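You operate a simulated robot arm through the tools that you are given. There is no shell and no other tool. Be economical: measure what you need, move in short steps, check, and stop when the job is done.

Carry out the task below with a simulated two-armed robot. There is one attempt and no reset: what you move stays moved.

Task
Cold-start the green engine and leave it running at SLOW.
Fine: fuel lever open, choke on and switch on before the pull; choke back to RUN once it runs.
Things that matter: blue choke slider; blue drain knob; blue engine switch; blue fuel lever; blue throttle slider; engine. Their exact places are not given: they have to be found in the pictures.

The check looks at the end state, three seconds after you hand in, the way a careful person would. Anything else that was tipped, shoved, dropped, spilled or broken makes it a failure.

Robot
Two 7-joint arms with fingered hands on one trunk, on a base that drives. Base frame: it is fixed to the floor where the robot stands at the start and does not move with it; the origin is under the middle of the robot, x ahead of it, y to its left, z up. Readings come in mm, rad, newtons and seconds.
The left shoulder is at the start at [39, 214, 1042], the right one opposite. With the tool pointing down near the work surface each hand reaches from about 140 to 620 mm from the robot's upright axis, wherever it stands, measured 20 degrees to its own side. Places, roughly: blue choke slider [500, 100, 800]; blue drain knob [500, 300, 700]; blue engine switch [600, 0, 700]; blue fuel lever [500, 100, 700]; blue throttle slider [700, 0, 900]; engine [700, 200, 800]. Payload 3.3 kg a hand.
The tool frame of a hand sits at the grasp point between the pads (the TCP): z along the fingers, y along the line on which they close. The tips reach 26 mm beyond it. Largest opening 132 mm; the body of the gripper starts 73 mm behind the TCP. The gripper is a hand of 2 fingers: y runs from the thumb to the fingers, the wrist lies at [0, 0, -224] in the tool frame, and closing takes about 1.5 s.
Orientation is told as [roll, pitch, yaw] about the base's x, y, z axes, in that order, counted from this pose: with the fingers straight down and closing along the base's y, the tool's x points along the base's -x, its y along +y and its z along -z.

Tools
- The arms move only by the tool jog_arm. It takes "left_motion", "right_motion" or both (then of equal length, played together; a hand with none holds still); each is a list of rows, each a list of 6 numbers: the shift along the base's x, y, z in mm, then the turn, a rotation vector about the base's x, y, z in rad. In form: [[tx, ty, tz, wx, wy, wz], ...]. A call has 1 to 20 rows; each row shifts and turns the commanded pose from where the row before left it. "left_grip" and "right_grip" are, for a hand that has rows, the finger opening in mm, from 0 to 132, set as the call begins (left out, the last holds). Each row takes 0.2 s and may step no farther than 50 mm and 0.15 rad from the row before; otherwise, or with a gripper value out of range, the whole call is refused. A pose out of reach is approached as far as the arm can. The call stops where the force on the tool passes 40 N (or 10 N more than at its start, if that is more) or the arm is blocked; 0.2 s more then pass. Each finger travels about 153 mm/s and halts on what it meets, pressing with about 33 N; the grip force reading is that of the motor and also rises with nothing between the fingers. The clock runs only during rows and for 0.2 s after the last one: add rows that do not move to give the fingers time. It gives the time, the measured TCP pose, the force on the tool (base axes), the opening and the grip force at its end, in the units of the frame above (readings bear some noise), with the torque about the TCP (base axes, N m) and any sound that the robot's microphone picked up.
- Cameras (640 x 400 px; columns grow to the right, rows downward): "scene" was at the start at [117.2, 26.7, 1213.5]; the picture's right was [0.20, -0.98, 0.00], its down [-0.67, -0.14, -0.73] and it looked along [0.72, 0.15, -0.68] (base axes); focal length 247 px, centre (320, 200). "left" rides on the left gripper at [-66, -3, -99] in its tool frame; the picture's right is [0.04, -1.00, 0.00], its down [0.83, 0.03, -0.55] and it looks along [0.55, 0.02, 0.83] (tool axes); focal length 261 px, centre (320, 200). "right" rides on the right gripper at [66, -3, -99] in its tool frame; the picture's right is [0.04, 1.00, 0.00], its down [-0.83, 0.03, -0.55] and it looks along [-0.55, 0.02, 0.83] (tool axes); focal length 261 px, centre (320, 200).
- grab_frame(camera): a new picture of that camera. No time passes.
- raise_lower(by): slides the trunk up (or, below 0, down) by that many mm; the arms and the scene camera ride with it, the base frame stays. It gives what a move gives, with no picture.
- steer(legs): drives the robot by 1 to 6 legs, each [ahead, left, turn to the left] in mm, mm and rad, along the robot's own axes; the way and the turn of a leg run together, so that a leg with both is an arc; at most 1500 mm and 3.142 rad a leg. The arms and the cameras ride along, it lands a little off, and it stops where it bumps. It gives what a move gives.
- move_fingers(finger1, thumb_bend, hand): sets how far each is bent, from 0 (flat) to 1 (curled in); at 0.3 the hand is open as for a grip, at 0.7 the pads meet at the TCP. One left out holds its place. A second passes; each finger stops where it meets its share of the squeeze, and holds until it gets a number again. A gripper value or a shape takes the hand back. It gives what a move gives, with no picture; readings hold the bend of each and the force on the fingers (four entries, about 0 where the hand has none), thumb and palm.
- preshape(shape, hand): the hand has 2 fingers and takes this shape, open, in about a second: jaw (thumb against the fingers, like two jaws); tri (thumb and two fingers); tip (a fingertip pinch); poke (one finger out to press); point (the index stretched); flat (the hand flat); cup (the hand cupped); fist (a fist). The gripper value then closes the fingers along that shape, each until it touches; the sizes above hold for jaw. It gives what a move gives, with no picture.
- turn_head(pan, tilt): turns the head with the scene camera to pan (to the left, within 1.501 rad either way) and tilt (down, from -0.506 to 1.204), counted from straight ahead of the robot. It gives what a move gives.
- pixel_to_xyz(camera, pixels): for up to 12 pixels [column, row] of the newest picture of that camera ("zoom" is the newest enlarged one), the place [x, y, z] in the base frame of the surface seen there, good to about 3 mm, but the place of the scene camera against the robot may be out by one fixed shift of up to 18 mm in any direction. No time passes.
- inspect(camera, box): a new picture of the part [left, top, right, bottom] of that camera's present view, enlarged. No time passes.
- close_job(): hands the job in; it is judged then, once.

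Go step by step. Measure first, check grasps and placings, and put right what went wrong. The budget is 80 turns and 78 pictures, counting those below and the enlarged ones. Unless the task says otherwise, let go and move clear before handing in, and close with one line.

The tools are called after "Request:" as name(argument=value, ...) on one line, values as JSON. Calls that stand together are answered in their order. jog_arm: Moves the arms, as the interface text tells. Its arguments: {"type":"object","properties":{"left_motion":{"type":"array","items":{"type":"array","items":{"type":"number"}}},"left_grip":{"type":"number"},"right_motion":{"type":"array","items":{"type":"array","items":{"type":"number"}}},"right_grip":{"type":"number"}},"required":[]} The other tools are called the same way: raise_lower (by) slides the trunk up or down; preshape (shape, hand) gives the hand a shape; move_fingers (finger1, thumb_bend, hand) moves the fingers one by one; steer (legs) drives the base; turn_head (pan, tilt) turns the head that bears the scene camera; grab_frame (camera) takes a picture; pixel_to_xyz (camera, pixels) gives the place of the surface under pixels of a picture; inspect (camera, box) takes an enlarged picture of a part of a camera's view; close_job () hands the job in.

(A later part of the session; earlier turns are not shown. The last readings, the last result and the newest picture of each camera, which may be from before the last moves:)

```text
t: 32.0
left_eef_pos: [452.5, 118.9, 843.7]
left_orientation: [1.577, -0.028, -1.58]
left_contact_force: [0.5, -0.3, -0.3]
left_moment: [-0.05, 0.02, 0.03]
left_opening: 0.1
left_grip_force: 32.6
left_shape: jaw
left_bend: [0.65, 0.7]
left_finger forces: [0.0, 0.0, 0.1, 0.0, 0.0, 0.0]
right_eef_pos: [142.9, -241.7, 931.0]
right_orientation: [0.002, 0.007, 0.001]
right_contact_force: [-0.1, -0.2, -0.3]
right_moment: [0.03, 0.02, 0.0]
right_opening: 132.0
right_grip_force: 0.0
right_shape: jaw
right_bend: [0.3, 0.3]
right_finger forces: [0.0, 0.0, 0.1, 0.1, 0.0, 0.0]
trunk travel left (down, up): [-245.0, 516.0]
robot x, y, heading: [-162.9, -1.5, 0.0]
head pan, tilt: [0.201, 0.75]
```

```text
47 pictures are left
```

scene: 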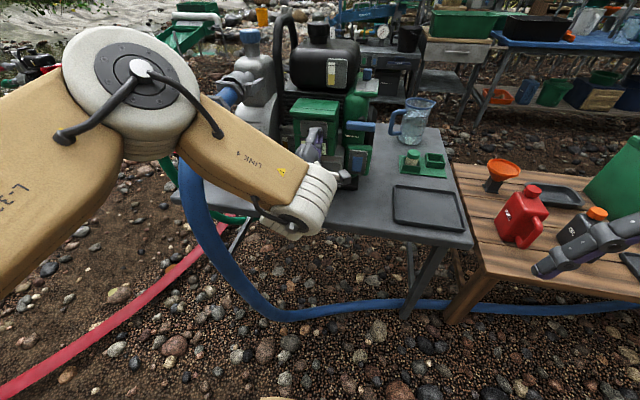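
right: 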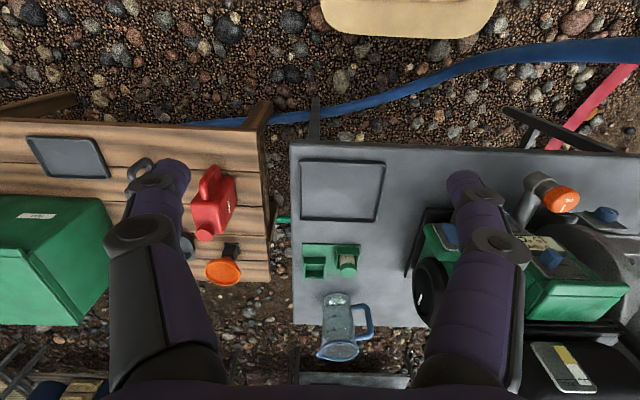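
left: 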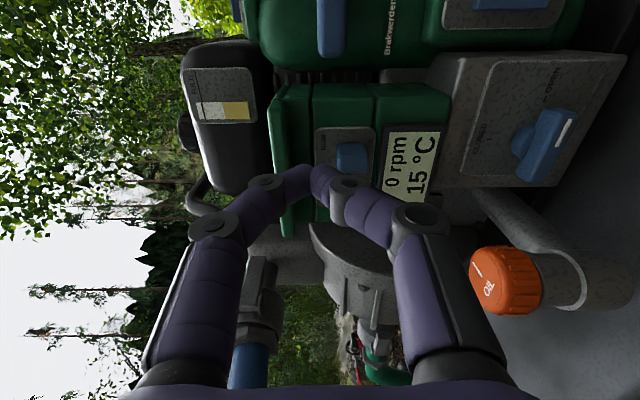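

The choke knob is at (352,158), ahead of and right of the fingertips. I'll measure it.

Request:
inspect(camera="left", box=[290, 100, 450, 220])

Request:
pixel_to_xyz(camera="left", pixels=[[343, 148], [343, 172], [362, 158], [353, 147], [353, 170], [325, 165], [295, 100], [350, 185]])

```text
3.33 times, centred on (370, 160) of left
```

zoom: 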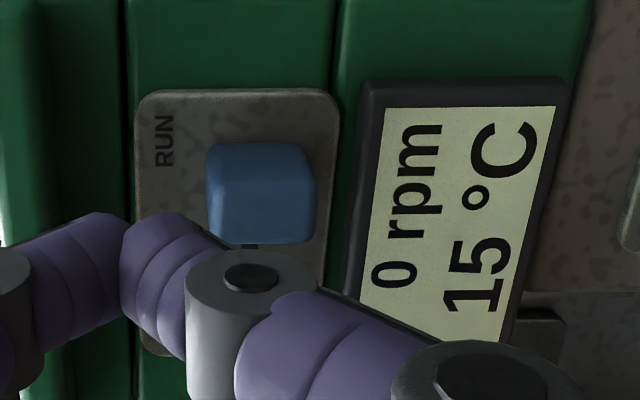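

```text
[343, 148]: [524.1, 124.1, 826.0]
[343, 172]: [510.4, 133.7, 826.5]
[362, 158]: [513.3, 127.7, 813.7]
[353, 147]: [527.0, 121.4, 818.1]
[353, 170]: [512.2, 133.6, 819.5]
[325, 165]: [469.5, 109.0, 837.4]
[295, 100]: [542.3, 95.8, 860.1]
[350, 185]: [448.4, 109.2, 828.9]
```

The knob spans y≈122–136, z≈812–830, x from 510. I'll place the fingertips on its right side, then push +y.

Request:
jog_arm(left_motion=[[0, -7, -11, 0, 0, 0], [0, -6, -11, 0, 0, 0], [15, 0, 0, 0, 0, 0], [15, 0, 0, 0, 0, 0], [15, 0, 0, 0, 0, 0], [7, 0, 0, 0, 0, 0], [0, 0, 0, 0, 0, 0]])

Request:
inspect(camera="left", box=[240, 80, 440, 240])

```text
t: 33.6
left_eef_pos: [505.1, 104.2, 822.3]
left_orientation: [1.576, -0.028, -1.579]
left_contact_force: [0.2, 0.5, -0.3]
left_moment: [-0.01, 0.0, -0.01]
left_opening: 0.2
left_grip_force: 32.9
left_shape: jaw
left_bend: [0.65, 0.7]
left_finger forces: [0.0, 0.0, 0.0, 0.0, 0.0, 0.0]
right_eef_pos: [142.7, -241.3, 931.5]
right_orientation: [0.0, 0.008, 0.0]
right_contact_force: [-0.4, 0.5, -0.1]
right_moment: [-0.02, 0.01, -0.01]
right_opening: 132.1
right_grip_force: 0.1
right_shape: jaw
right_bend: [0.3, 0.3]
right_finger forces: [0.0, 0.0, 0.0, 0.1, 0.0, 0.0]
trunk travel left (down, up): [-245.0, 516.0]
robot x, y, heading: [-164.0, -0.3, -0.0]
head pan, tilt: [0.201, 0.75]
```

```text
2.50 times, centred on (340, 160) of left
```

zoom: 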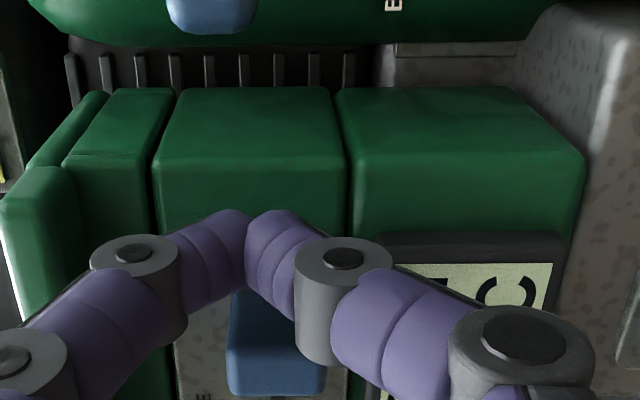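

Fingertips are right of the knob, with no contact. Now I'll push +y in small steps until it stops at CHOKE.

Request:
jog_arm(left_motion=[[3, 8, 0, 0, 0, 0], [0, 10, 0, 0, 0, 0], [0, 10, 0, 0, 0, 0], [0, 10, 0, 0, 0, 0], [0, 10, 0, 0, 0, 0], [0, 6, 0, 0, 0, 0], [0, 4, 0, 0, 0, 0], [0, 4, 0, 0, 0, 0], [0, 4, 0, 0, 0, 0], [0, 4, 0, 0, 0, 0]])

Request:
inspect(camera="left", box=[240, 80, 440, 240])

```text
t: 35.8
left_eef_pos: [491.5, 155.2, 834.1]
left_orientation: [1.574, -0.029, -1.577]
left_contact_force: [-4.5, -23.9, -5.0]
left_moment: [-0.12, 0.14, -0.6]
left_opening: 0.0
left_grip_force: 32.8
left_shape: jaw
left_bend: [0.65, 0.7]
left_finger forces: [0.0, 0.1, 0.0, 0.1, 0.0, 0.0]
left hand out of reach, approached as far as the arm can: row 4, 5, 6, 8, 10
right_eef_pos: [141.4, -242.8, 931.9]
right_orientation: [0.002, 0.006, 0.001]
right_contact_force: [-0.1, -1.1, 0.8]
right_moment: [0.01, 0.01, 0.02]
right_opening: 131.9
right_grip_force: 0.1
right_shape: jaw
right_bend: [0.3, 0.3]
right_finger forces: [0.0, 0.1, 0.1, 0.0, 0.0, 0.1]
trunk travel left (down, up): [-245.0, 516.0]
robot x, y, heading: [-163.1, 2.0, -0.001]
head pan, tilt: [0.201, 0.75]
```

```text
2.50 times, centred on (340, 160) of left
```

zoom: 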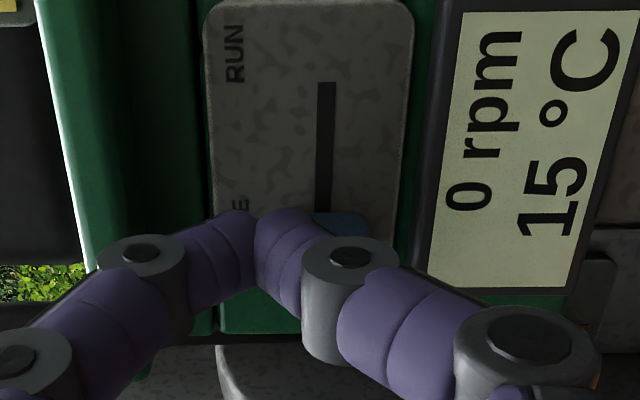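

The knob moved about 44 mm and now resists with 24 N. I'll step off to the right and check it.

Request:
jog_arm(left_motion=[[0, -10, 0, 0, 0, 0], [-10, -20, 0, 0, 0, 0], [-15, -20, 0, 0, 0, 0], [-10, -10, 0, 0, 0, 0]])

Request:
turn_head(pan=0.35, tilt=0.5)

Request:
inspect(camera="scene", box=[260, 120, 420, 240])

Request:
inspect(camera="left", box=[220, 40, 480, 240])

```text
t: 36.8
left_eef_pos: [458.1, 100.9, 834.8]
left_orientation: [1.577, -0.027, -1.579]
left_contact_force: [0.3, 0.3, -0.6]
left_moment: [0.01, -0.02, 0.01]
left_opening: 0.0
left_grip_force: 33.3
left_shape: jaw
left_bend: [0.65, 0.7]
left_finger forces: [0.0, 0.0, 0.0, 0.0, 0.0, 0.0]
right_eef_pos: [141.4, -240.9, 931.4]
right_orientation: [0.002, 0.007, -0.001]
right_contact_force: [0.2, 0.5, 0.1]
right_moment: [0.0, 0.03, 0.03]
right_opening: 132.0
right_grip_force: 0.1
right_shape: jaw
right_bend: [0.3, 0.3]
right_finger forces: [0.1, 0.0, 0.0, 0.0, 0.0, 0.0]
trunk travel left (down, up): [-245.0, 516.0]
robot x, y, heading: [-162.9, 1.7, -0.006]
head pan, tilt: [0.201, 0.75]
```

```text
t: 37.6
left_eef_pos: [456.8, 99.2, 834.1]
left_orientation: [1.579, -0.028, -1.579]
left_contact_force: [-1.6, 0.6, -0.3]
left_moment: [0.0, 0.01, -0.02]
left_opening: 0.0
left_grip_force: 32.8
left_shape: jaw
left_bend: [0.65, 0.7]
left_finger forces: [0.0, 0.0, 0.0, 0.0, 0.1, 0.0]
right_eef_pos: [142.5, -240.8, 932.0]
right_orientation: [0.003, 0.009, -0.001]
right_contact_force: [-0.5, -1.1, -0.2]
right_moment: [0.01, -0.01, 0.01]
right_opening: 131.6
right_grip_force: 0.0
right_shape: jaw
right_bend: [0.3, 0.3]
right_finger forces: [0.0, 0.0, 0.1, 0.0, 0.0, 0.0]
trunk travel left (down, up): [-245.0, 516.0]
robot x, y, heading: [-160.9, -0.7, -0.001]
head pan, tilt: [0.351, 0.499]
```

```text
3.33 times, centred on (340, 180) of scene
```

zoom: 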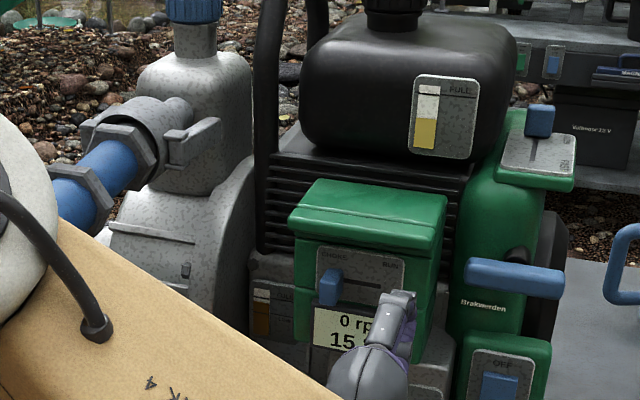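

```text
2.00 times, centred on (350, 140) of left
```

zoom: 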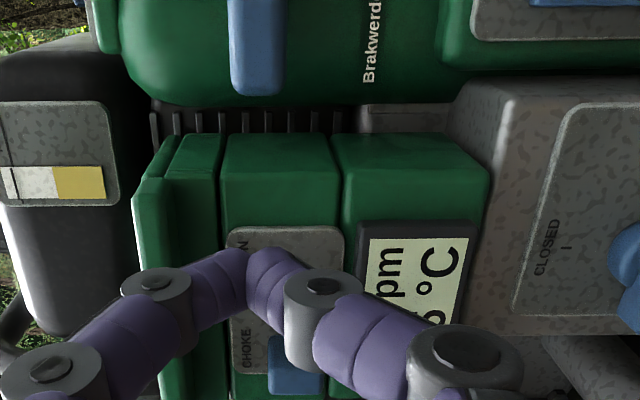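

The choke is at CHOKE. Next is the switch. I'll slide the base right about 68 mm and lower the trunk to reach its lower half.

Request:
steer(legs=[[-10, -68, 0]])

Request:
raise_lower(by=-125)

Request:
grab_frame(camera="left")

```text
t: 38.6
left_eef_pos: [446.9, 31.7, 834.7]
left_orientation: [1.579, -0.027, -1.577]
left_contact_force: [0.1, 0.9, 0.1]
left_moment: [-0.02, -0.02, 0.0]
left_opening: 0.2
left_grip_force: 33.2
left_shape: jaw
left_bend: [0.65, 0.7]
left_finger forces: [0.0, 0.1, 0.1, 0.0, 0.1, 0.0]
right_eef_pos: [131.2, -309.9, 931.5]
right_orientation: [0.002, 0.006, 0.002]
right_contact_force: [0.3, 0.2, 0.1]
right_moment: [0.0, 0.04, 0.0]
right_opening: 132.0
right_grip_force: 0.0
right_shape: jaw
right_bend: [0.3, 0.3]
right_finger forces: [0.1, 0.0, 0.1, 0.0, 0.0, 0.1]
trunk travel left (down, up): [-245.0, 516.0]
robot x, y, heading: [-174.4, -69.9, 0.007]
head pan, tilt: [0.351, 0.499]
```

```text
t: 40.1
left_eef_pos: [458.6, 71.3, 691.7]
left_orientation: [1.533, -0.046, -1.5]
left_contact_force: [-0.5, 0.5, 0.3]
left_moment: [-0.01, -0.01, -0.01]
left_opening: 0.2
left_grip_force: 33.2
left_shape: jaw
left_bend: [0.65, 0.7]
left_finger forces: [0.0, 0.1, 0.1, 0.0, 0.1, 0.0]
right_eef_pos: [132.0, -309.8, 806.3]
right_orientation: [0.004, 0.005, 0.001]
right_contact_force: [-0.5, -0.8, 0.1]
right_moment: [0.0, 0.02, 0.01]
right_opening: 131.9
right_grip_force: 0.0
right_shape: jaw
right_bend: [0.3, 0.3]
right_finger forces: [0.1, 0.1, 0.0, 0.0, 0.1, 0.0]
trunk travel left (down, up): [-120.0, 641.0]
robot x, y, heading: [-170.7, -70.2, 0.001]
head pan, tilt: [0.351, 0.499]
```

```text
41 pictures are left
```

left: 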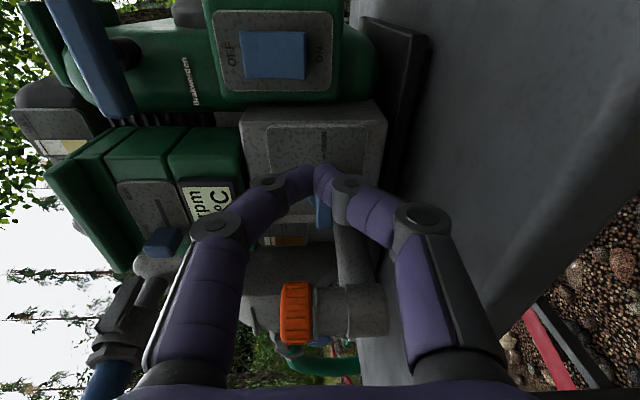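

The arm shifted a bit during the descent (now y=71, z=692). The rocker appears at (275,55) with ON at (320,50), so I'll measure it.

Request:
pixel_to_xyz(camera="left", pixels=[[250, 55], [262, 55], [275, 55], [288, 55], [299, 55], [320, 50], [230, 55], [295, 72], [295, 40]])

Request:
inspect(camera="left", box=[200, 0, 360, 110])

```text
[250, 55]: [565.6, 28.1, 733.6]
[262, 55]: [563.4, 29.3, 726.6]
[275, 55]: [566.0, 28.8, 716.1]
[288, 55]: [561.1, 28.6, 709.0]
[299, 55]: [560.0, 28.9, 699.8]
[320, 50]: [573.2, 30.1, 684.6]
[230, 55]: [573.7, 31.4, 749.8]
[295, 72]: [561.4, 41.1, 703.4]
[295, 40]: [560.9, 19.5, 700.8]
```

```text
3.64 times, centred on (280, 55) of left
```

zoom: 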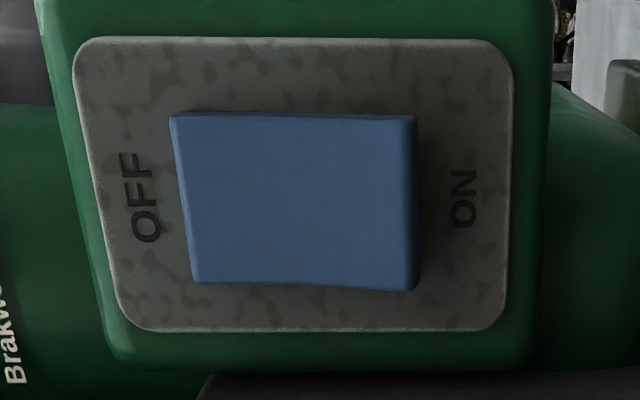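

The rocker spans z 697–737 and is centred at y≈29, with its lower face at x≈560. I'll shift the base right 42 mm, raise the hand 12 mm and drive forward 50.

Request:
steer(legs=[[0, -42, 0]])

Request:
jog_arm(left_motion=[[0, 0, 6, 0, 0, 0], [0, 0, 6, 0, 0, 0], [0, 0, 0, 0, 0, 0]])

Request:
steer(legs=[[50, 0, 0]])

Request:
grab_frame(camera="left")

```text
t: 41.0
left_eef_pos: [459.7, 29.1, 695.5]
left_orientation: [1.54, -0.053, -1.5]
left_contact_force: [-0.1, -1.0, -0.1]
left_moment: [-0.03, 0.01, -0.02]
left_opening: 0.0
left_grip_force: 32.5
left_shape: jaw
left_bend: [0.65, 0.7]
left_finger forces: [0.0, 0.1, 0.0, 0.1, 0.0, 0.0]
right_eef_pos: [132.3, -350.1, 804.9]
right_orientation: [0.001, 0.005, 0.002]
right_contact_force: [0.7, 0.5, 0.5]
right_moment: [-0.03, 0.0, 0.0]
right_opening: 131.7
right_grip_force: 0.0
right_shape: jaw
right_bend: [0.3, 0.3]
right_finger forces: [0.1, 0.1, 0.1, 0.0, 0.0, 0.0]
trunk travel left (down, up): [-120.0, 641.0]
robot x, y, heading: [-171.2, -113.4, 0.004]
head pan, tilt: [0.351, 0.499]
```

```text
t: 41.8
left_eef_pos: [461.8, 30.9, 706.7]
left_orientation: [1.538, -0.054, -1.497]
left_contact_force: [-0.3, 0.4, -0.2]
left_moment: [-0.04, -0.03, -0.03]
left_opening: 0.0
left_grip_force: 32.7
left_shape: jaw
left_bend: [0.65, 0.7]
left_finger forces: [0.0, 0.0, 0.0, 0.0, 0.0, 0.1]
right_eef_pos: [133.3, -351.6, 805.9]
right_orientation: [0.002, 0.006, 0.002]
right_contact_force: [0.2, 1.0, -1.1]
right_moment: [0.0, 0.01, -0.03]
right_opening: 132.0
right_grip_force: 0.1
right_shape: jaw
right_bend: [0.3, 0.3]
right_finger forces: [0.0, 0.0, 0.0, 0.0, 0.1, 0.1]
trunk travel left (down, up): [-120.0, 641.0]
robot x, y, heading: [-169.6, -106.2, -0.001]
head pan, tilt: [0.351, 0.499]
```

```text
t: 42.7
left_eef_pos: [513.1, 30.4, 708.1]
left_orientation: [1.542, -0.056, -1.495]
left_contact_force: [0.3, -0.1, -0.2]
left_moment: [0.0, 0.0, -0.02]
left_opening: 0.1
left_grip_force: 33.3
left_shape: jaw
left_bend: [0.65, 0.7]
left_finger forces: [0.2, 0.1, 0.1, 0.1, 0.0, 0.1]
right_eef_pos: [183.8, -350.6, 803.9]
right_orientation: [0.002, 0.007, 0.001]
right_contact_force: [-0.5, 0.8, 0.6]
right_moment: [0.03, 0.02, -0.03]
right_opening: 131.9
right_grip_force: 0.0
right_shape: jaw
right_bend: [0.3, 0.3]
right_finger forces: [0.0, 0.1, 0.0, 0.1, 0.0, 0.0]
trunk travel left (down, up): [-120.0, 641.0]
robot x, y, heading: [-119.7, -108.0, 0.005]
head pan, tilt: [0.351, 0.499]
```

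```text
39 pictures are left
```

left: 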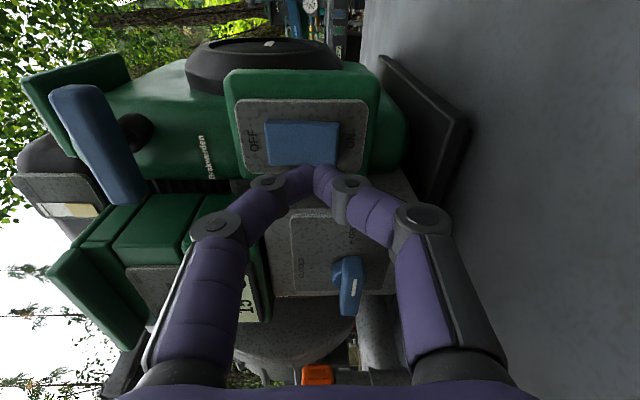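

The tips are aligned about 20 mm in front of the rocker's ON half. I'll lower 4 mm and press forward.

Request:
jog_arm(left_motion=[[8, -1, -2, 0, 0, 0], [8, -1, -2, 0, 0, 0], [6, 0, 0, 0, 0, 0], [5, 0, 0, 0, 0, 0], [4, 0, 0, 0, 0, 0], [4, 0, 0, 0, 0, 0]])

Request:
inspect(camera="left", box=[220, 80, 380, 200])

```text
t: 43.9
left_eef_pos: [539.0, 27.9, 703.9]
left_orientation: [1.535, -0.053, -1.498]
left_contact_force: [-21.1, 0.7, 1.9]
left_moment: [0.0, -0.08, -0.03]
left_opening: 0.0
left_grip_force: 33.5
left_shape: jaw
left_bend: [0.7, 0.7]
left_finger forces: [0.1, 0.1, 0.0, 0.0, 0.1, 0.1]
right_eef_pos: [180.4, -349.5, 805.3]
right_orientation: [0.003, 0.006, 0.001]
right_contact_force: [-0.4, 0.7, -0.4]
right_moment: [0.01, -0.04, 0.01]
right_opening: 132.0
right_grip_force: 0.0
right_shape: jaw
right_bend: [0.3, 0.3]
right_finger forces: [0.0, 0.0, 0.1, 0.0, 0.1, 0.0]
trunk travel left (down, up): [-120.0, 641.0]
robot x, y, heading: [-123.6, -109.3, -0.001]
head pan, tilt: [0.351, 0.499]
stopped in row 5 (left hand): the force on the tool passed its limit at 44 N (the readings are from after the stop); the commanded pose is now the measured one
```

```text
3.33 times, centred on (300, 140) of left
```

zoom: 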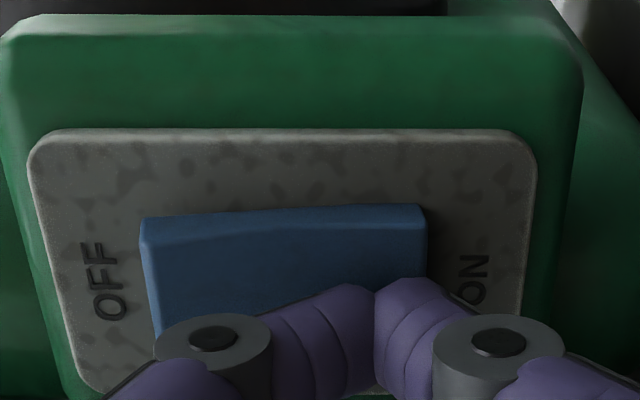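

It pressed to over 44 N. I'll back off and check whether the rocker flipped.

Request:
jog_arm(left_motion=[[-15, 0, 0, 0, 0, 0], [-20, 0, 0, 0, 0, 0], [-20, 0, 0, 0, 0, 0], [0, 0, 0, 0, 0, 0]])

Request:
inspect(camera="left", box=[220, 60, 400, 190])

Request:
inspect(camera="scene", box=[260, 140, 460, 290])

```text
t: 44.9
left_eef_pos: [510.2, 40.9, 702.2]
left_orientation: [1.523, -0.06, -1.469]
left_contact_force: [-0.2, 1.2, 0.5]
left_moment: [-0.03, 0.02, 0.01]
left_opening: 0.0
left_grip_force: 33.2
left_shape: jaw
left_bend: [0.67, 0.7]
left_finger forces: [0.0, 0.1, 0.0, 0.1, 0.0, 0.0]
left hand out of reach, approached as far as the arm can: row 2, 3
right_eef_pos: [183.9, -350.2, 805.3]
right_orientation: [0.003, 0.007, 0.001]
right_contact_force: [-1.2, 0.5, -0.2]
right_moment: [0.02, -0.01, 0.02]
right_opening: 131.9
right_grip_force: 0.0
right_shape: jaw
right_bend: [0.3, 0.3]
right_finger forces: [0.0, 0.0, 0.0, 0.1, 0.1, 0.0]
trunk travel left (down, up): [-120.0, 641.0]
robot x, y, heading: [-119.6, -112.3, 0.002]
head pan, tilt: [0.351, 0.499]
```

```text
3.08 times, centred on (310, 125) of left
```

zoom: 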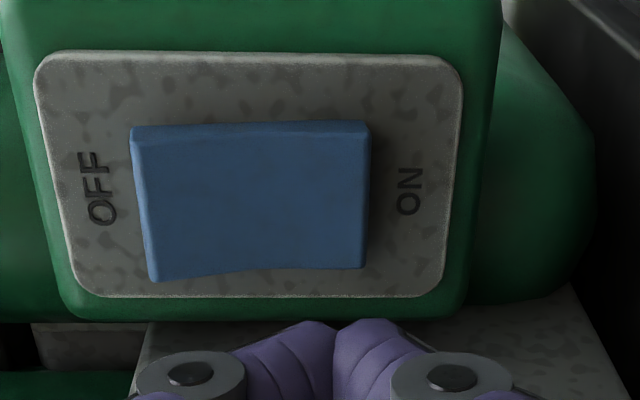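

```text
2.67 times, centred on (360, 215) of scene
```

zoom: 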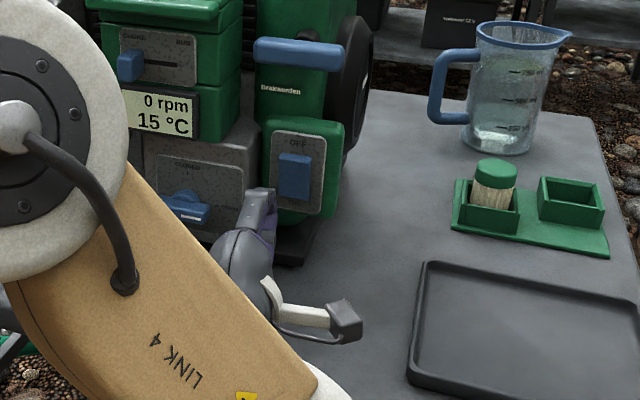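

The rocker now looks thicker on the OFF side. I'll confirm by depth.

Request:
inspect(camera="left", box=[220, 60, 400, 190])

Request:
pixel_to_xyz(camera="zoom", pixels=[[155, 170], [160, 220], [180, 200], [345, 180], [350, 220], [330, 200], [250, 200], [95, 240], [410, 230]])

```text
3.08 times, centred on (310, 125) of left
```

zoom: 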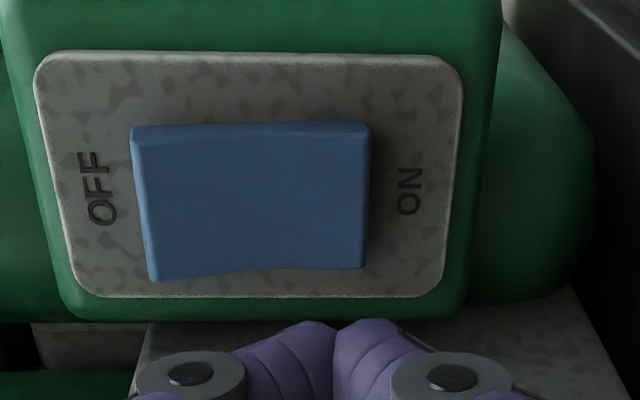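

```text
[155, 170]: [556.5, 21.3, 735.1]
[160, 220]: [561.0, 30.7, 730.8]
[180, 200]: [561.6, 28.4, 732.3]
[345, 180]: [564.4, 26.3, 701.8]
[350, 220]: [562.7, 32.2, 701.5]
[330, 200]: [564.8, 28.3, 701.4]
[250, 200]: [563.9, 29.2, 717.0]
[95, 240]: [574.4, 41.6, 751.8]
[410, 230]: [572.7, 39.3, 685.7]
```

The rocker is now ON: its top face is at x≈561 and its bottom at x≈564.5. Next is the pull handle. I'll back off, raise the trunk to handle height and look.

Request:
steer(legs=[[-70, 0, 0]])

Request:
raise_lower(by=140)

Request:
jog_arm(left_motion=[[0, 0, 0, 0, 0, 0], [0, 0, 0, 0, 0, 0], [0, 0, 0, 0, 0, 0]], left_grip=60)

Request:
grab_frame(camera="left")

```text
t: 45.9
left_eef_pos: [441.3, 38.5, 703.1]
left_orientation: [1.527, -0.065, -1.47]
left_contact_force: [-0.2, 0.7, -0.5]
left_moment: [0.02, 0.01, 0.0]
left_opening: 0.0
left_grip_force: 32.7
left_shape: jaw
left_bend: [0.67, 0.7]
left_finger forces: [0.0, 0.0, 0.0, 0.0, 0.0, 0.1]
right_eef_pos: [114.4, -350.6, 806.4]
right_orientation: [0.002, 0.007, 0.002]
right_contact_force: [0.3, 0.3, 0.1]
right_moment: [-0.02, -0.01, -0.01]
right_opening: 131.9
right_grip_force: 0.1
right_shape: jaw
right_bend: [0.3, 0.3]
right_finger forces: [0.0, 0.0, 0.0, 0.1, 0.0, 0.1]
trunk travel left (down, up): [-120.0, 641.0]
robot x, y, heading: [-190.8, -107.6, 0.003]
head pan, tilt: [0.351, 0.499]
```

```text
t: 47.6
left_eef_pos: [441.4, 40.8, 844.3]
left_orientation: [1.525, -0.062, -1.471]
left_contact_force: [0.3, 0.2, 0.3]
left_moment: [0.04, 0.03, 0.0]
left_opening: 0.0
left_grip_force: 32.8
left_shape: jaw
left_bend: [0.67, 0.7]
left_finger forces: [0.0, 0.0, 0.0, 0.0, 0.1, 0.1]
right_eef_pos: [113.2, -350.8, 945.5]
right_orientation: [0.003, 0.006, 0.004]
right_contact_force: [0.7, 1.0, -0.3]
right_moment: [-0.01, 0.0, -0.04]
right_opening: 131.7
right_grip_force: 0.2
right_shape: jaw
right_bend: [0.3, 0.3]
right_finger forces: [0.0, 0.0, 0.0, 0.0, 0.0, 0.1]
trunk travel left (down, up): [-260.0, 501.0]
robot x, y, heading: [-193.1, -113.2, -0.001]
head pan, tilt: [0.351, 0.499]
```

```text
t: 48.4
left_eef_pos: [440.6, 39.7, 843.8]
left_orientation: [1.527, -0.066, -1.471]
left_contact_force: [0.6, 0.4, -0.2]
left_moment: [0.01, -0.02, -0.02]
left_opening: 59.1
left_grip_force: 0.0
left_shape: jaw
left_bend: [0.73, 0.7]
left_finger forces: [0.0, 0.1, 0.2, 0.0, 0.1, 0.0]
right_eef_pos: [112.4, -350.5, 946.2]
right_orientation: [0.003, 0.007, 0.001]
right_contact_force: [0.6, 0.1, -0.4]
right_moment: [-0.02, -0.02, 0.01]
right_opening: 131.9
right_grip_force: 0.0
right_shape: jaw
right_bend: [0.3, 0.3]
right_finger forces: [0.0, 0.0, 0.0, 0.0, 0.1, 0.1]
trunk travel left (down, up): [-260.0, 501.0]
robot x, y, heading: [-193.9, -107.6, 0.002]
head pan, tilt: [0.351, 0.499]
```

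```text
34 pictures are left
```

left: 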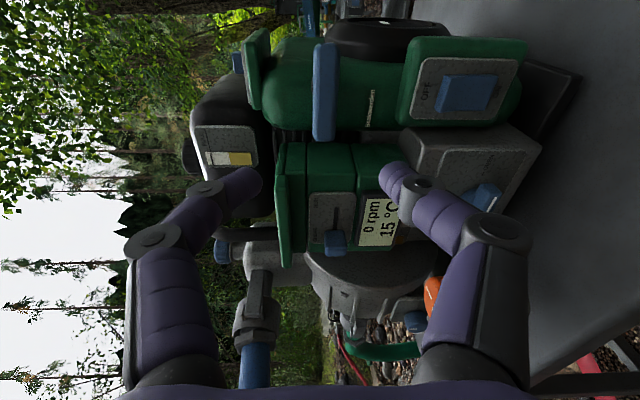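

Request:
pixel_to_xyz(camera="left", pixels=[[325, 48], [325, 90], [324, 135], [316, 90], [334, 90], [360, 90], [300, 90], [289, 150]])

Request:
inspect(camera="left", box=[230, 20, 420, 160])

Request:
turn_head(pan=1.5, tilt=0.7)

Request:
grab_frame(camera="scene")

```text
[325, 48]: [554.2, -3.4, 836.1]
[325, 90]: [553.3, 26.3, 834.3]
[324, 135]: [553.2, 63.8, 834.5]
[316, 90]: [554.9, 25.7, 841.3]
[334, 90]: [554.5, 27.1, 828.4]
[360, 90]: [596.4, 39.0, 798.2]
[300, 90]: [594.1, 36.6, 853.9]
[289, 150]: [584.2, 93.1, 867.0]
```

```text
2.86 times, centred on (325, 90) of left
```

zoom: 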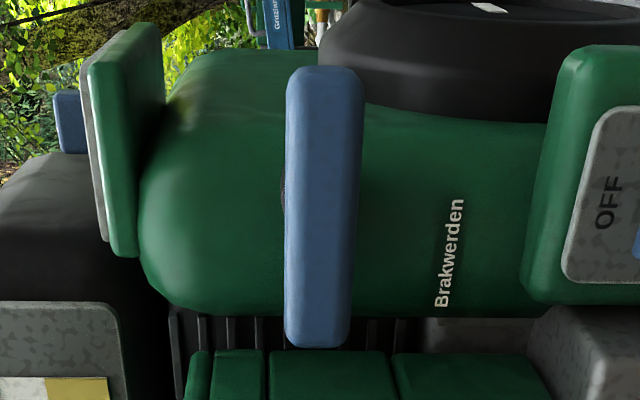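

```text
t: 49.7
left_eef_pos: [440.9, 38.9, 844.6]
left_orientation: [1.528, -0.064, -1.471]
left_contact_force: [0.3, -0.1, -0.9]
left_moment: [0.02, 0.01, 0.0]
left_opening: 59.3
left_grip_force: 0.0
left_shape: jaw
left_bend: [0.73, 0.7]
left_finger forces: [0.1, 0.0, 0.1, 0.0, 0.0, 0.0]
right_eef_pos: [112.5, -350.4, 945.3]
right_orientation: [0.003, 0.008, 0.001]
right_contact_force: [0.4, -0.9, -0.3]
right_moment: [0.0, 0.02, 0.01]
right_opening: 131.7
right_grip_force: 0.1
right_shape: jaw
right_bend: [0.3, 0.3]
right_finger forces: [0.0, 0.0, 0.1, 0.1, 0.0, 0.0]
trunk travel left (down, up): [-260.0, 501.0]
robot x, y, heading: [-192.4, -113.0, 0.005]
head pan, tilt: [1.499, 0.7]
```

```text
32 pictures are left
```

scene: 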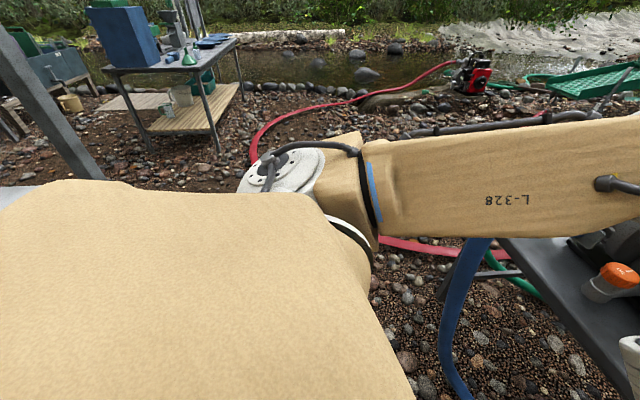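

There is a post and a pale surface behind on the left at (60,130) and (10,195). I'll measure how far they are.

Request:
pixel_to_xyz(camera="scene", pixels=[[10, 195], [60, 130], [95, 175], [20, 60], [30, 187], [130, 230]])

Request:
turn_head(pan=-1.5, tilt=0.7)

Request:
grab_frame(camera="scene")

Request:
pixel_to_xyz(camera="scene", pixels=[[620, 200], [600, 190], [560, 180], [630, 150], [500, 220]])

```text
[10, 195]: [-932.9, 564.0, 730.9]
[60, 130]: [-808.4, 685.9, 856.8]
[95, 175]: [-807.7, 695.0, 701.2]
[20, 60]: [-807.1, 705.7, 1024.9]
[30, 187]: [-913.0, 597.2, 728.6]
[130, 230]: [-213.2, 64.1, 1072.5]
```

```text
t: 52.3
left_eef_pos: [440.9, 40.9, 844.8]
left_orientation: [1.526, -0.065, -1.471]
left_contact_force: [0.2, 0.1, -0.2]
left_moment: [0.0, -0.06, 0.0]
left_opening: 59.8
left_grip_force: 0.2
left_shape: jaw
left_bend: [0.73, 0.7]
left_finger forces: [0.0, 0.0, 0.1, 0.1, 0.0, 0.1]
right_eef_pos: [113.9, -350.4, 945.1]
right_orientation: [0.002, 0.007, 0.001]
right_contact_force: [-1.0, 0.5, -0.1]
right_moment: [0.02, -0.05, 0.02]
right_opening: 131.8
right_grip_force: 0.1
right_shape: jaw
right_bend: [0.3, 0.3]
right_finger forces: [0.0, 0.1, 0.0, 0.0, 0.1, 0.1]
trunk travel left (down, up): [-260.0, 501.0]
robot x, y, heading: [-196.0, -113.3, -0.002]
head pan, tilt: [-1.499, 0.7]
```

```text
31 pictures are left
```

scene: 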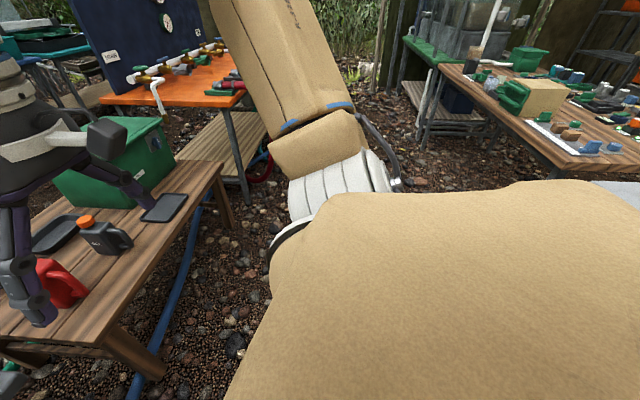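

```text
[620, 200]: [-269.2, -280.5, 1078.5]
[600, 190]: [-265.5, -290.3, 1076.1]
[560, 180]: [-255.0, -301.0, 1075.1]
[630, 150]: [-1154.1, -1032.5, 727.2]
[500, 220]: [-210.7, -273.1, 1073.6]
```

The table behind starts near x≈-800, so a pull of about 330 mm is safe. The handle bar runs y -5…66, z≈834, front at x≈553. I'll align and drive in with the fingers open above and below it.

Request:
turn_head(pan=0.35, tilt=0.5)

Request:
steer(legs=[[85, -9, 0]])

Request:
jog_arm(left_motion=[[0, 0, -5, 0, 0, 0], [0, 0, -5, 0, 0, 0], [0, 0, 0, 0, 0, 0]], left_grip=60)

Request:
grab_frame(camera="left")

```text
t: 54.2
left_eef_pos: [440.7, 40.1, 845.1]
left_orientation: [1.528, -0.064, -1.471]
left_contact_force: [-0.1, 0.5, 0.6]
left_moment: [-0.02, 0.0, -0.01]
left_opening: 59.5
left_grip_force: 0.0
left_shape: jaw
left_bend: [0.73, 0.7]
left_finger forces: [0.0, 0.0, 0.0, 0.0, 0.0, 0.0]
right_eef_pos: [113.5, -349.6, 945.4]
right_orientation: [0.001, 0.006, 0.001]
right_contact_force: [-0.5, 1.1, 0.8]
right_moment: [-0.01, 0.01, 0.01]
right_opening: 131.8
right_grip_force: 0.1
right_shape: jaw
right_bend: [0.3, 0.3]
right_finger forces: [0.0, 0.0, 0.0, 0.1, 0.0, 0.0]
trunk travel left (down, up): [-260.0, 501.0]
robot x, y, heading: [-190.4, -110.0, 0.003]
head pan, tilt: [0.351, 0.499]
```

```text
t: 55.2
left_eef_pos: [525.3, 30.0, 842.4]
left_orientation: [1.526, -0.064, -1.473]
left_contact_force: [-0.4, 0.1, -0.3]
left_moment: [0.0, 0.0, 0.03]
left_opening: 59.6
left_grip_force: 0.0
left_shape: jaw
left_bend: [0.73, 0.7]
left_finger forces: [0.2, 0.1, 0.0, 0.0, 0.0, 0.0]
right_eef_pos: [197.2, -362.1, 945.3]
right_orientation: [0.001, 0.006, -0.001]
right_contact_force: [-0.1, 1.4, -0.8]
right_moment: [-0.04, 0.01, 0.0]
right_opening: 131.7
right_grip_force: 0.1
right_shape: jaw
right_bend: [0.3, 0.3]
right_finger forces: [0.0, 0.0, 0.0, 0.0, 0.0, 0.1]
trunk travel left (down, up): [-260.0, 501.0]
robot x, y, heading: [-108.0, -122.6, 0.001]
head pan, tilt: [0.351, 0.499]
```

```text
t: 56.0
left_eef_pos: [523.6, 29.3, 835.4]
left_orientation: [1.528, -0.063, -1.474]
left_contact_force: [0.1, 0.8, -0.1]
left_moment: [0.01, -0.01, 0.0]
left_opening: 59.4
left_grip_force: 0.0
left_shape: jaw
left_bend: [0.73, 0.7]
left_finger forces: [0.0, 0.1, 0.1, 0.0, 0.0, 0.1]
right_eef_pos: [195.8, -361.1, 944.5]
right_orientation: [0.0, 0.007, 0.002]
right_contact_force: [-0.2, -1.3, 0.6]
right_moment: [0.02, -0.01, 0.02]
right_opening: 131.9
right_grip_force: 0.0
right_shape: jaw
right_bend: [0.3, 0.3]
right_finger forces: [0.0, 0.0, 0.0, 0.1, 0.0, 0.1]
trunk travel left (down, up): [-260.0, 501.0]
robot x, y, heading: [-107.6, -119.3, -0.0]
head pan, tilt: [0.351, 0.499]
```

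```text
30 pictures are left
```

left: 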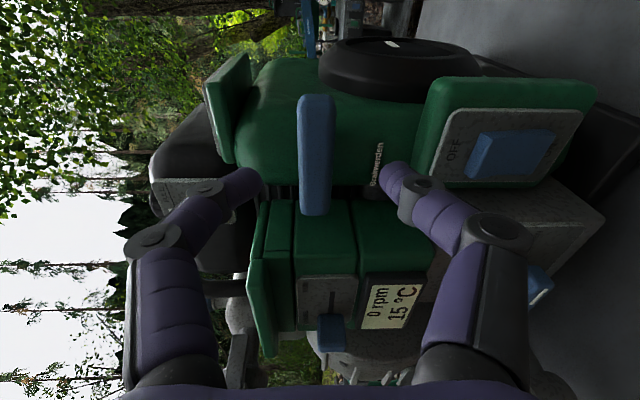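

The bar lies between the open fingers at (315,155). I'll move in 26 mm and close.

Request:
jog_arm(left_motion=[[9, 0, 0, 0, 0, 0], [9, 0, 0, 0, 0, 0], [7, 0, 0, 0, 0, 0], [0, 0, 0, 0, 0, 0]], left_grip=60)

Request:
jog_arm(left_motion=[[0, 0, 0, 0, 0, 0], [0, 0, 0, 0, 0, 0], [0, 0, 0, 0, 0, 0], [0, 0, 0, 0, 0, 0], [0, 0, 0, 0, 0, 0], [0, 0, 0, 0, 0, 0]], left_grip=0)

Request:
grab_frame(camera="left")

```text
t: 57.0
left_eef_pos: [549.5, 30.1, 834.4]
left_orientation: [1.527, -0.064, -1.473]
left_contact_force: [-0.3, 0.8, -0.4]
left_moment: [-0.04, 0.02, 0.0]
left_opening: 59.7
left_grip_force: 0.1
left_shape: jaw
left_bend: [0.73, 0.7]
left_finger forces: [0.0, 0.0, 0.1, 0.1, 0.0, 0.0]
right_eef_pos: [195.7, -360.2, 945.2]
right_orientation: [0.003, 0.006, 0.001]
right_contact_force: [-0.3, 0.5, -0.7]
right_moment: [-0.03, -0.03, 0.01]
right_opening: 131.7
right_grip_force: 0.2
right_shape: jaw
right_bend: [0.3, 0.3]
right_finger forces: [0.1, 0.0, 0.0, 0.1, 0.0, 0.1]
trunk travel left (down, up): [-260.0, 501.0]
robot x, y, heading: [-107.9, -116.9, -0.0]
head pan, tilt: [0.351, 0.499]
```

```text
t: 58.4
left_eef_pos: [549.1, 30.7, 833.9]
left_orientation: [1.527, -0.065, -1.472]
left_contact_force: [1.8, 0.0, -0.3]
left_moment: [0.07, 0.01, 0.0]
left_opening: 13.7
left_grip_force: 33.3
left_shape: jaw
left_bend: [0.72, 0.7]
left_finger forces: [29.7, 0.0, 0.1, 0.0, 29.7, 0.0]
right_eef_pos: [195.9, -360.4, 945.7]
right_orientation: [0.002, 0.006, 0.0]
right_contact_force: [-0.4, -0.4, 0.1]
right_moment: [0.0, 0.04, 0.01]
right_opening: 131.9
right_grip_force: 0.0
right_shape: jaw
right_bend: [0.3, 0.3]
right_finger forces: [0.0, 0.0, 0.1, 0.1, 0.0, 0.1]
trunk travel left (down, up): [-260.0, 501.0]
robot x, y, heading: [-110.0, -120.7, 0.003]
head pan, tilt: [0.351, 0.499]
```

```text
29 pictures are left
```

left: 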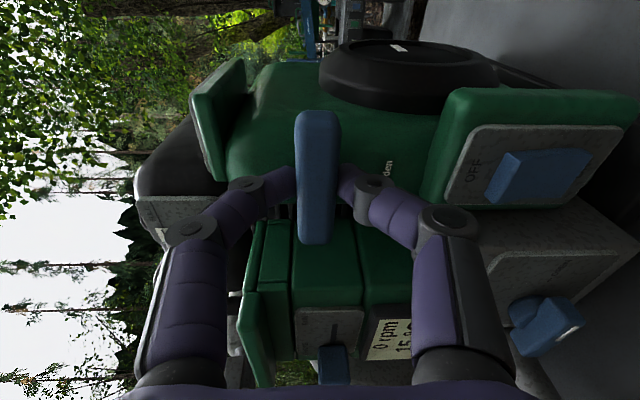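

The bar is gripped (13.7 mm, 30 N on each finger). I'll pull by driving straight back 330 mm.

Request:
steer(legs=[[-330, 0, 0]])

Request:
grab_frame(camera="scene")

```text
t: 60.6
left_eef_pos: [218.5, 31.1, 834.2]
left_orientation: [1.528, -0.064, -1.473]
left_contact_force: [0.6, -0.4, -0.5]
left_moment: [-0.01, -0.01, 0.01]
left_opening: 8.6
left_grip_force: 33.2
left_shape: jaw
left_bend: [0.74, 0.73]
left_finger forces: [0.0, 0.0, 0.0, 0.1, 0.0, 0.0]
right_eef_pos: [-133.8, -360.2, 944.6]
right_orientation: [0.002, 0.009, -0.002]
right_contact_force: [-0.5, -0.2, 0.1]
right_moment: [0.01, -0.02, 0.04]
right_opening: 132.1
right_grip_force: 0.1
right_shape: jaw
right_bend: [0.3, 0.3]
right_finger forces: [0.0, 0.0, 0.0, 0.1, 0.0, 0.1]
trunk travel left (down, up): [-260.0, 501.0]
robot x, y, heading: [-440.7, -118.1, -0.005]
head pan, tilt: [0.351, 0.499]
```

```text
28 pictures are left
```

scene: 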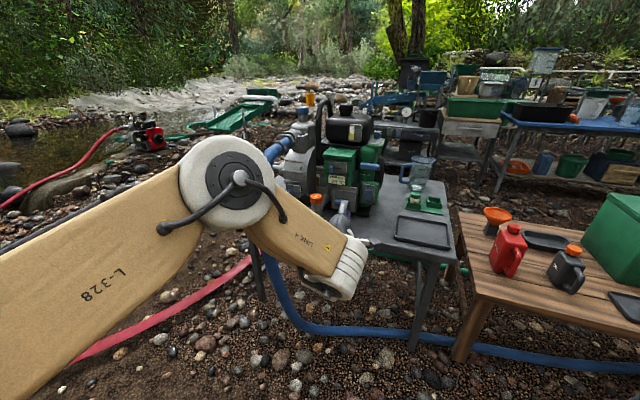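

The grip slipped (no finger force now). I'll look at the engine and handle.

Request:
inspect(camera="left", box=[240, 80, 460, 260])

Request:
inspect(camera="scene", box=[270, 90, 450, 220])

```text
2.22 times, centred on (350, 170) of left
```

zoom: 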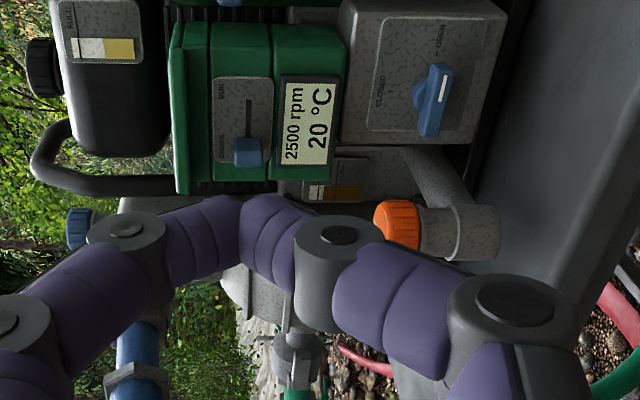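

```text
3.08 times, centred on (360, 155) of scene
```

zoom: 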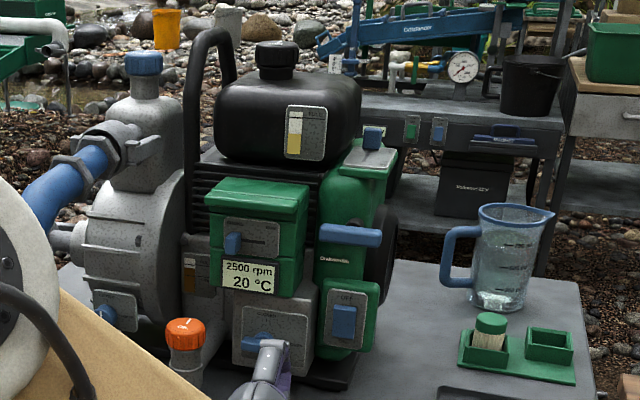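

The engine runs: the display shows 2500 rpm and the handle has recoiled. Now the choke has to go back to RUN. Before driving over I'll check where the blue hose and my elbow are.

Request:
pixel_to_xyz(camera="scene", pixels=[[275, 270], [285, 295], [300, 315], [272, 155], [230, 165], [200, 160], [320, 260], [345, 280], [261, 280]])

Request:
steer(legs=[[0, 166, 0]])

Request:
turn_head(pan=0.5, tilt=0.6)

Request:
grab_frame(camera="scene")

```text
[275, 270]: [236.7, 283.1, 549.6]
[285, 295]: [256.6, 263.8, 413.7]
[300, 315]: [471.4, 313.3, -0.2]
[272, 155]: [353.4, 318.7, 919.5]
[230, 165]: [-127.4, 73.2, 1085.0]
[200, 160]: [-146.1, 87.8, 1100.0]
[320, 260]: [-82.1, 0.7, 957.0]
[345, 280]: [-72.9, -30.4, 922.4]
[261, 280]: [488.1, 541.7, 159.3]
```

```text
t: 62.1
left_eef_pos: [219.6, 202.1, 834.2]
left_orientation: [1.528, -0.065, -1.472]
left_contact_force: [0.4, -0.5, 0.8]
left_moment: [0.02, 0.04, -0.03]
left_opening: 8.6
left_grip_force: 33.0
left_shape: jaw
left_bend: [0.74, 0.73]
left_finger forces: [0.1, 0.0, 0.1, 0.0, 0.0, 0.0]
right_eef_pos: [-132.0, -189.5, 944.6]
right_orientation: [0.002, 0.007, 0.002]
right_contact_force: [-0.4, -0.3, 0.1]
right_moment: [-0.02, 0.0, -0.01]
right_opening: 131.9
right_grip_force: 0.1
right_shape: jaw
right_bend: [0.3, 0.3]
right_finger forces: [0.1, 0.0, 0.1, 0.0, 0.1, 0.1]
trunk travel left (down, up): [-260.0, 501.0]
robot x, y, heading: [-436.3, 51.0, 0.006]
head pan, tilt: [0.351, 0.499]
```

```text
t: 62.8
left_eef_pos: [218.7, 201.7, 832.7]
left_orientation: [1.526, -0.065, -1.471]
left_contact_force: [0.2, -0.1, -0.2]
left_moment: [0.0, 0.01, 0.01]
left_opening: 8.7
left_grip_force: 32.9
left_shape: jaw
left_bend: [0.74, 0.73]
left_finger forces: [0.0, 0.0, 0.1, 0.1, 0.0, 0.1]
right_eef_pos: [-133.3, -189.8, 945.5]
right_orientation: [0.0, 0.009, 0.002]
right_contact_force: [-0.5, -0.6, 0.0]
right_moment: [0.01, -0.02, 0.02]
right_opening: 131.9
right_grip_force: 0.0
right_shape: jaw
right_bend: [0.3, 0.3]
right_finger forces: [0.0, 0.0, 0.1, 0.0, 0.0, 0.1]
trunk travel left (down, up): [-260.0, 501.0]
robot x, y, heading: [-435.7, 48.1, -0.001]
head pan, tilt: [0.499, 0.6]
```

```text
25 pictures are left
```

scene: 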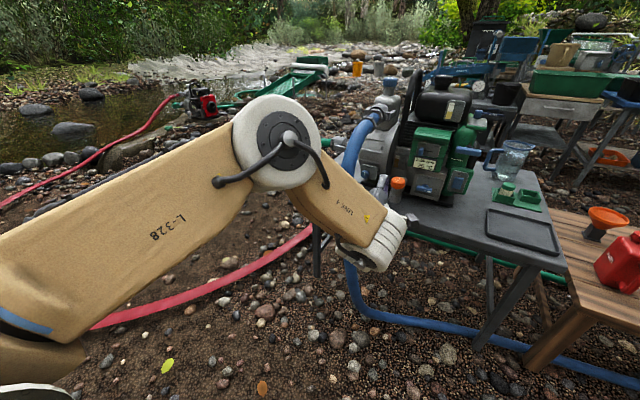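

The hose runs near y≈285–320 and the arm stays around y≤300 above it, so there is clearance. I'll drive forward 235 mm with the hand to the left of the choke knob.

Request:
jog_arm(left_motion=[[0, 0, -6, 0, 0, 0], [0, 0, -6, 0, 0, 0], [0, 0, 0, 0, 0, 0]], left_grip=0)

Request:
steer(legs=[[235, 0, 0]])

Request:
grab_frame(camera="left")

Request:
grab_frame(camera="scene")

```text
t: 63.6
left_eef_pos: [219.2, 202.2, 822.1]
left_orientation: [1.525, -0.065, -1.471]
left_contact_force: [-0.8, 0.0, 0.5]
left_moment: [-0.03, -0.03, 0.03]
left_opening: 8.6
left_grip_force: 33.0
left_shape: jaw
left_bend: [0.74, 0.73]
left_finger forces: [0.0, 0.0, 0.1, 0.0, 0.0, 0.0]
right_eef_pos: [-132.2, -189.1, 944.6]
right_orientation: [0.002, 0.008, 0.002]
right_contact_force: [-0.5, 0.2, 0.1]
right_moment: [-0.02, -0.02, -0.01]
right_opening: 131.9
right_grip_force: 0.1
right_shape: jaw
right_bend: [0.3, 0.3]
right_finger forces: [0.0, 0.0, 0.0, 0.0, 0.1, 0.0]
trunk travel left (down, up): [-260.0, 501.0]
robot x, y, heading: [-435.7, 46.2, 0.002]
head pan, tilt: [0.499, 0.6]
```

```text
t: 65.3
left_eef_pos: [456.7, 199.1, 822.1]
left_orientation: [1.527, -0.065, -1.475]
left_contact_force: [0.5, -0.1, -0.7]
left_moment: [0.0, 0.0, 0.03]
left_opening: 8.4
left_grip_force: 33.4
left_shape: jaw
left_bend: [0.74, 0.73]
left_finger forces: [0.0, 0.1, 0.0, 0.0, 0.0, 0.0]
right_eef_pos: [104.5, -191.0, 946.4]
right_orientation: [0.004, 0.007, -0.002]
right_contact_force: [-0.1, 0.9, -0.2]
right_moment: [-0.03, 0.04, -0.01]
right_opening: 131.9
right_grip_force: 0.0
right_shape: jaw
right_bend: [0.3, 0.3]
right_finger forces: [0.0, 0.0, 0.0, 0.0, 0.0, 0.0]
trunk travel left (down, up): [-260.0, 501.0]
robot x, y, heading: [-197.9, 49.5, 0.0]
head pan, tilt: [0.499, 0.6]
```

```text
24 pictures are left
```

left: 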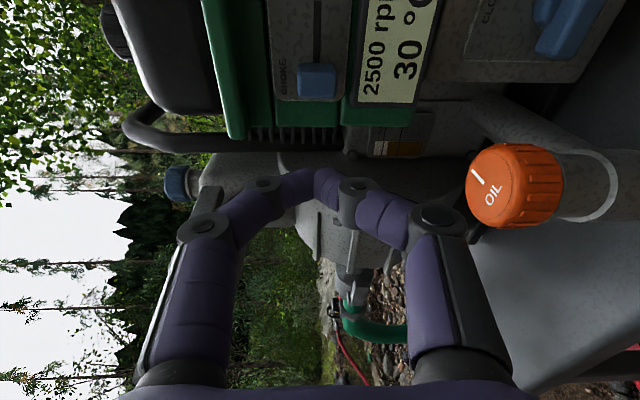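

```text
23 pictures are left
```

scene: 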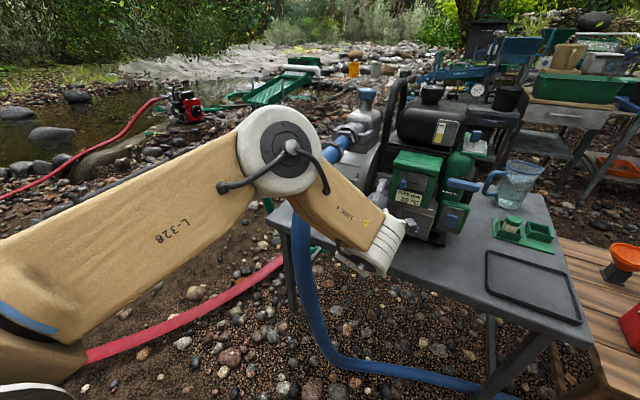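

The knob is at (317,80) in the left view and the fingertips are left of it. I'll measure it.

Request:
pixel_to_xyz(camera="left", pixels=[[308, 92], [317, 92], [330, 92], [317, 75], [308, 75], [317, 98], [325, 110], [320, 185]])

```text
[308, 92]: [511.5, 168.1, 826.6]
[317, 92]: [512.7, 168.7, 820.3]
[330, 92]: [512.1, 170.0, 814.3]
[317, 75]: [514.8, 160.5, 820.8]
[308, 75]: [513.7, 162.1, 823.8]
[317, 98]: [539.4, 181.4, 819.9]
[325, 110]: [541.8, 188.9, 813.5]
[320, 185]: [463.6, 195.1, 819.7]
```

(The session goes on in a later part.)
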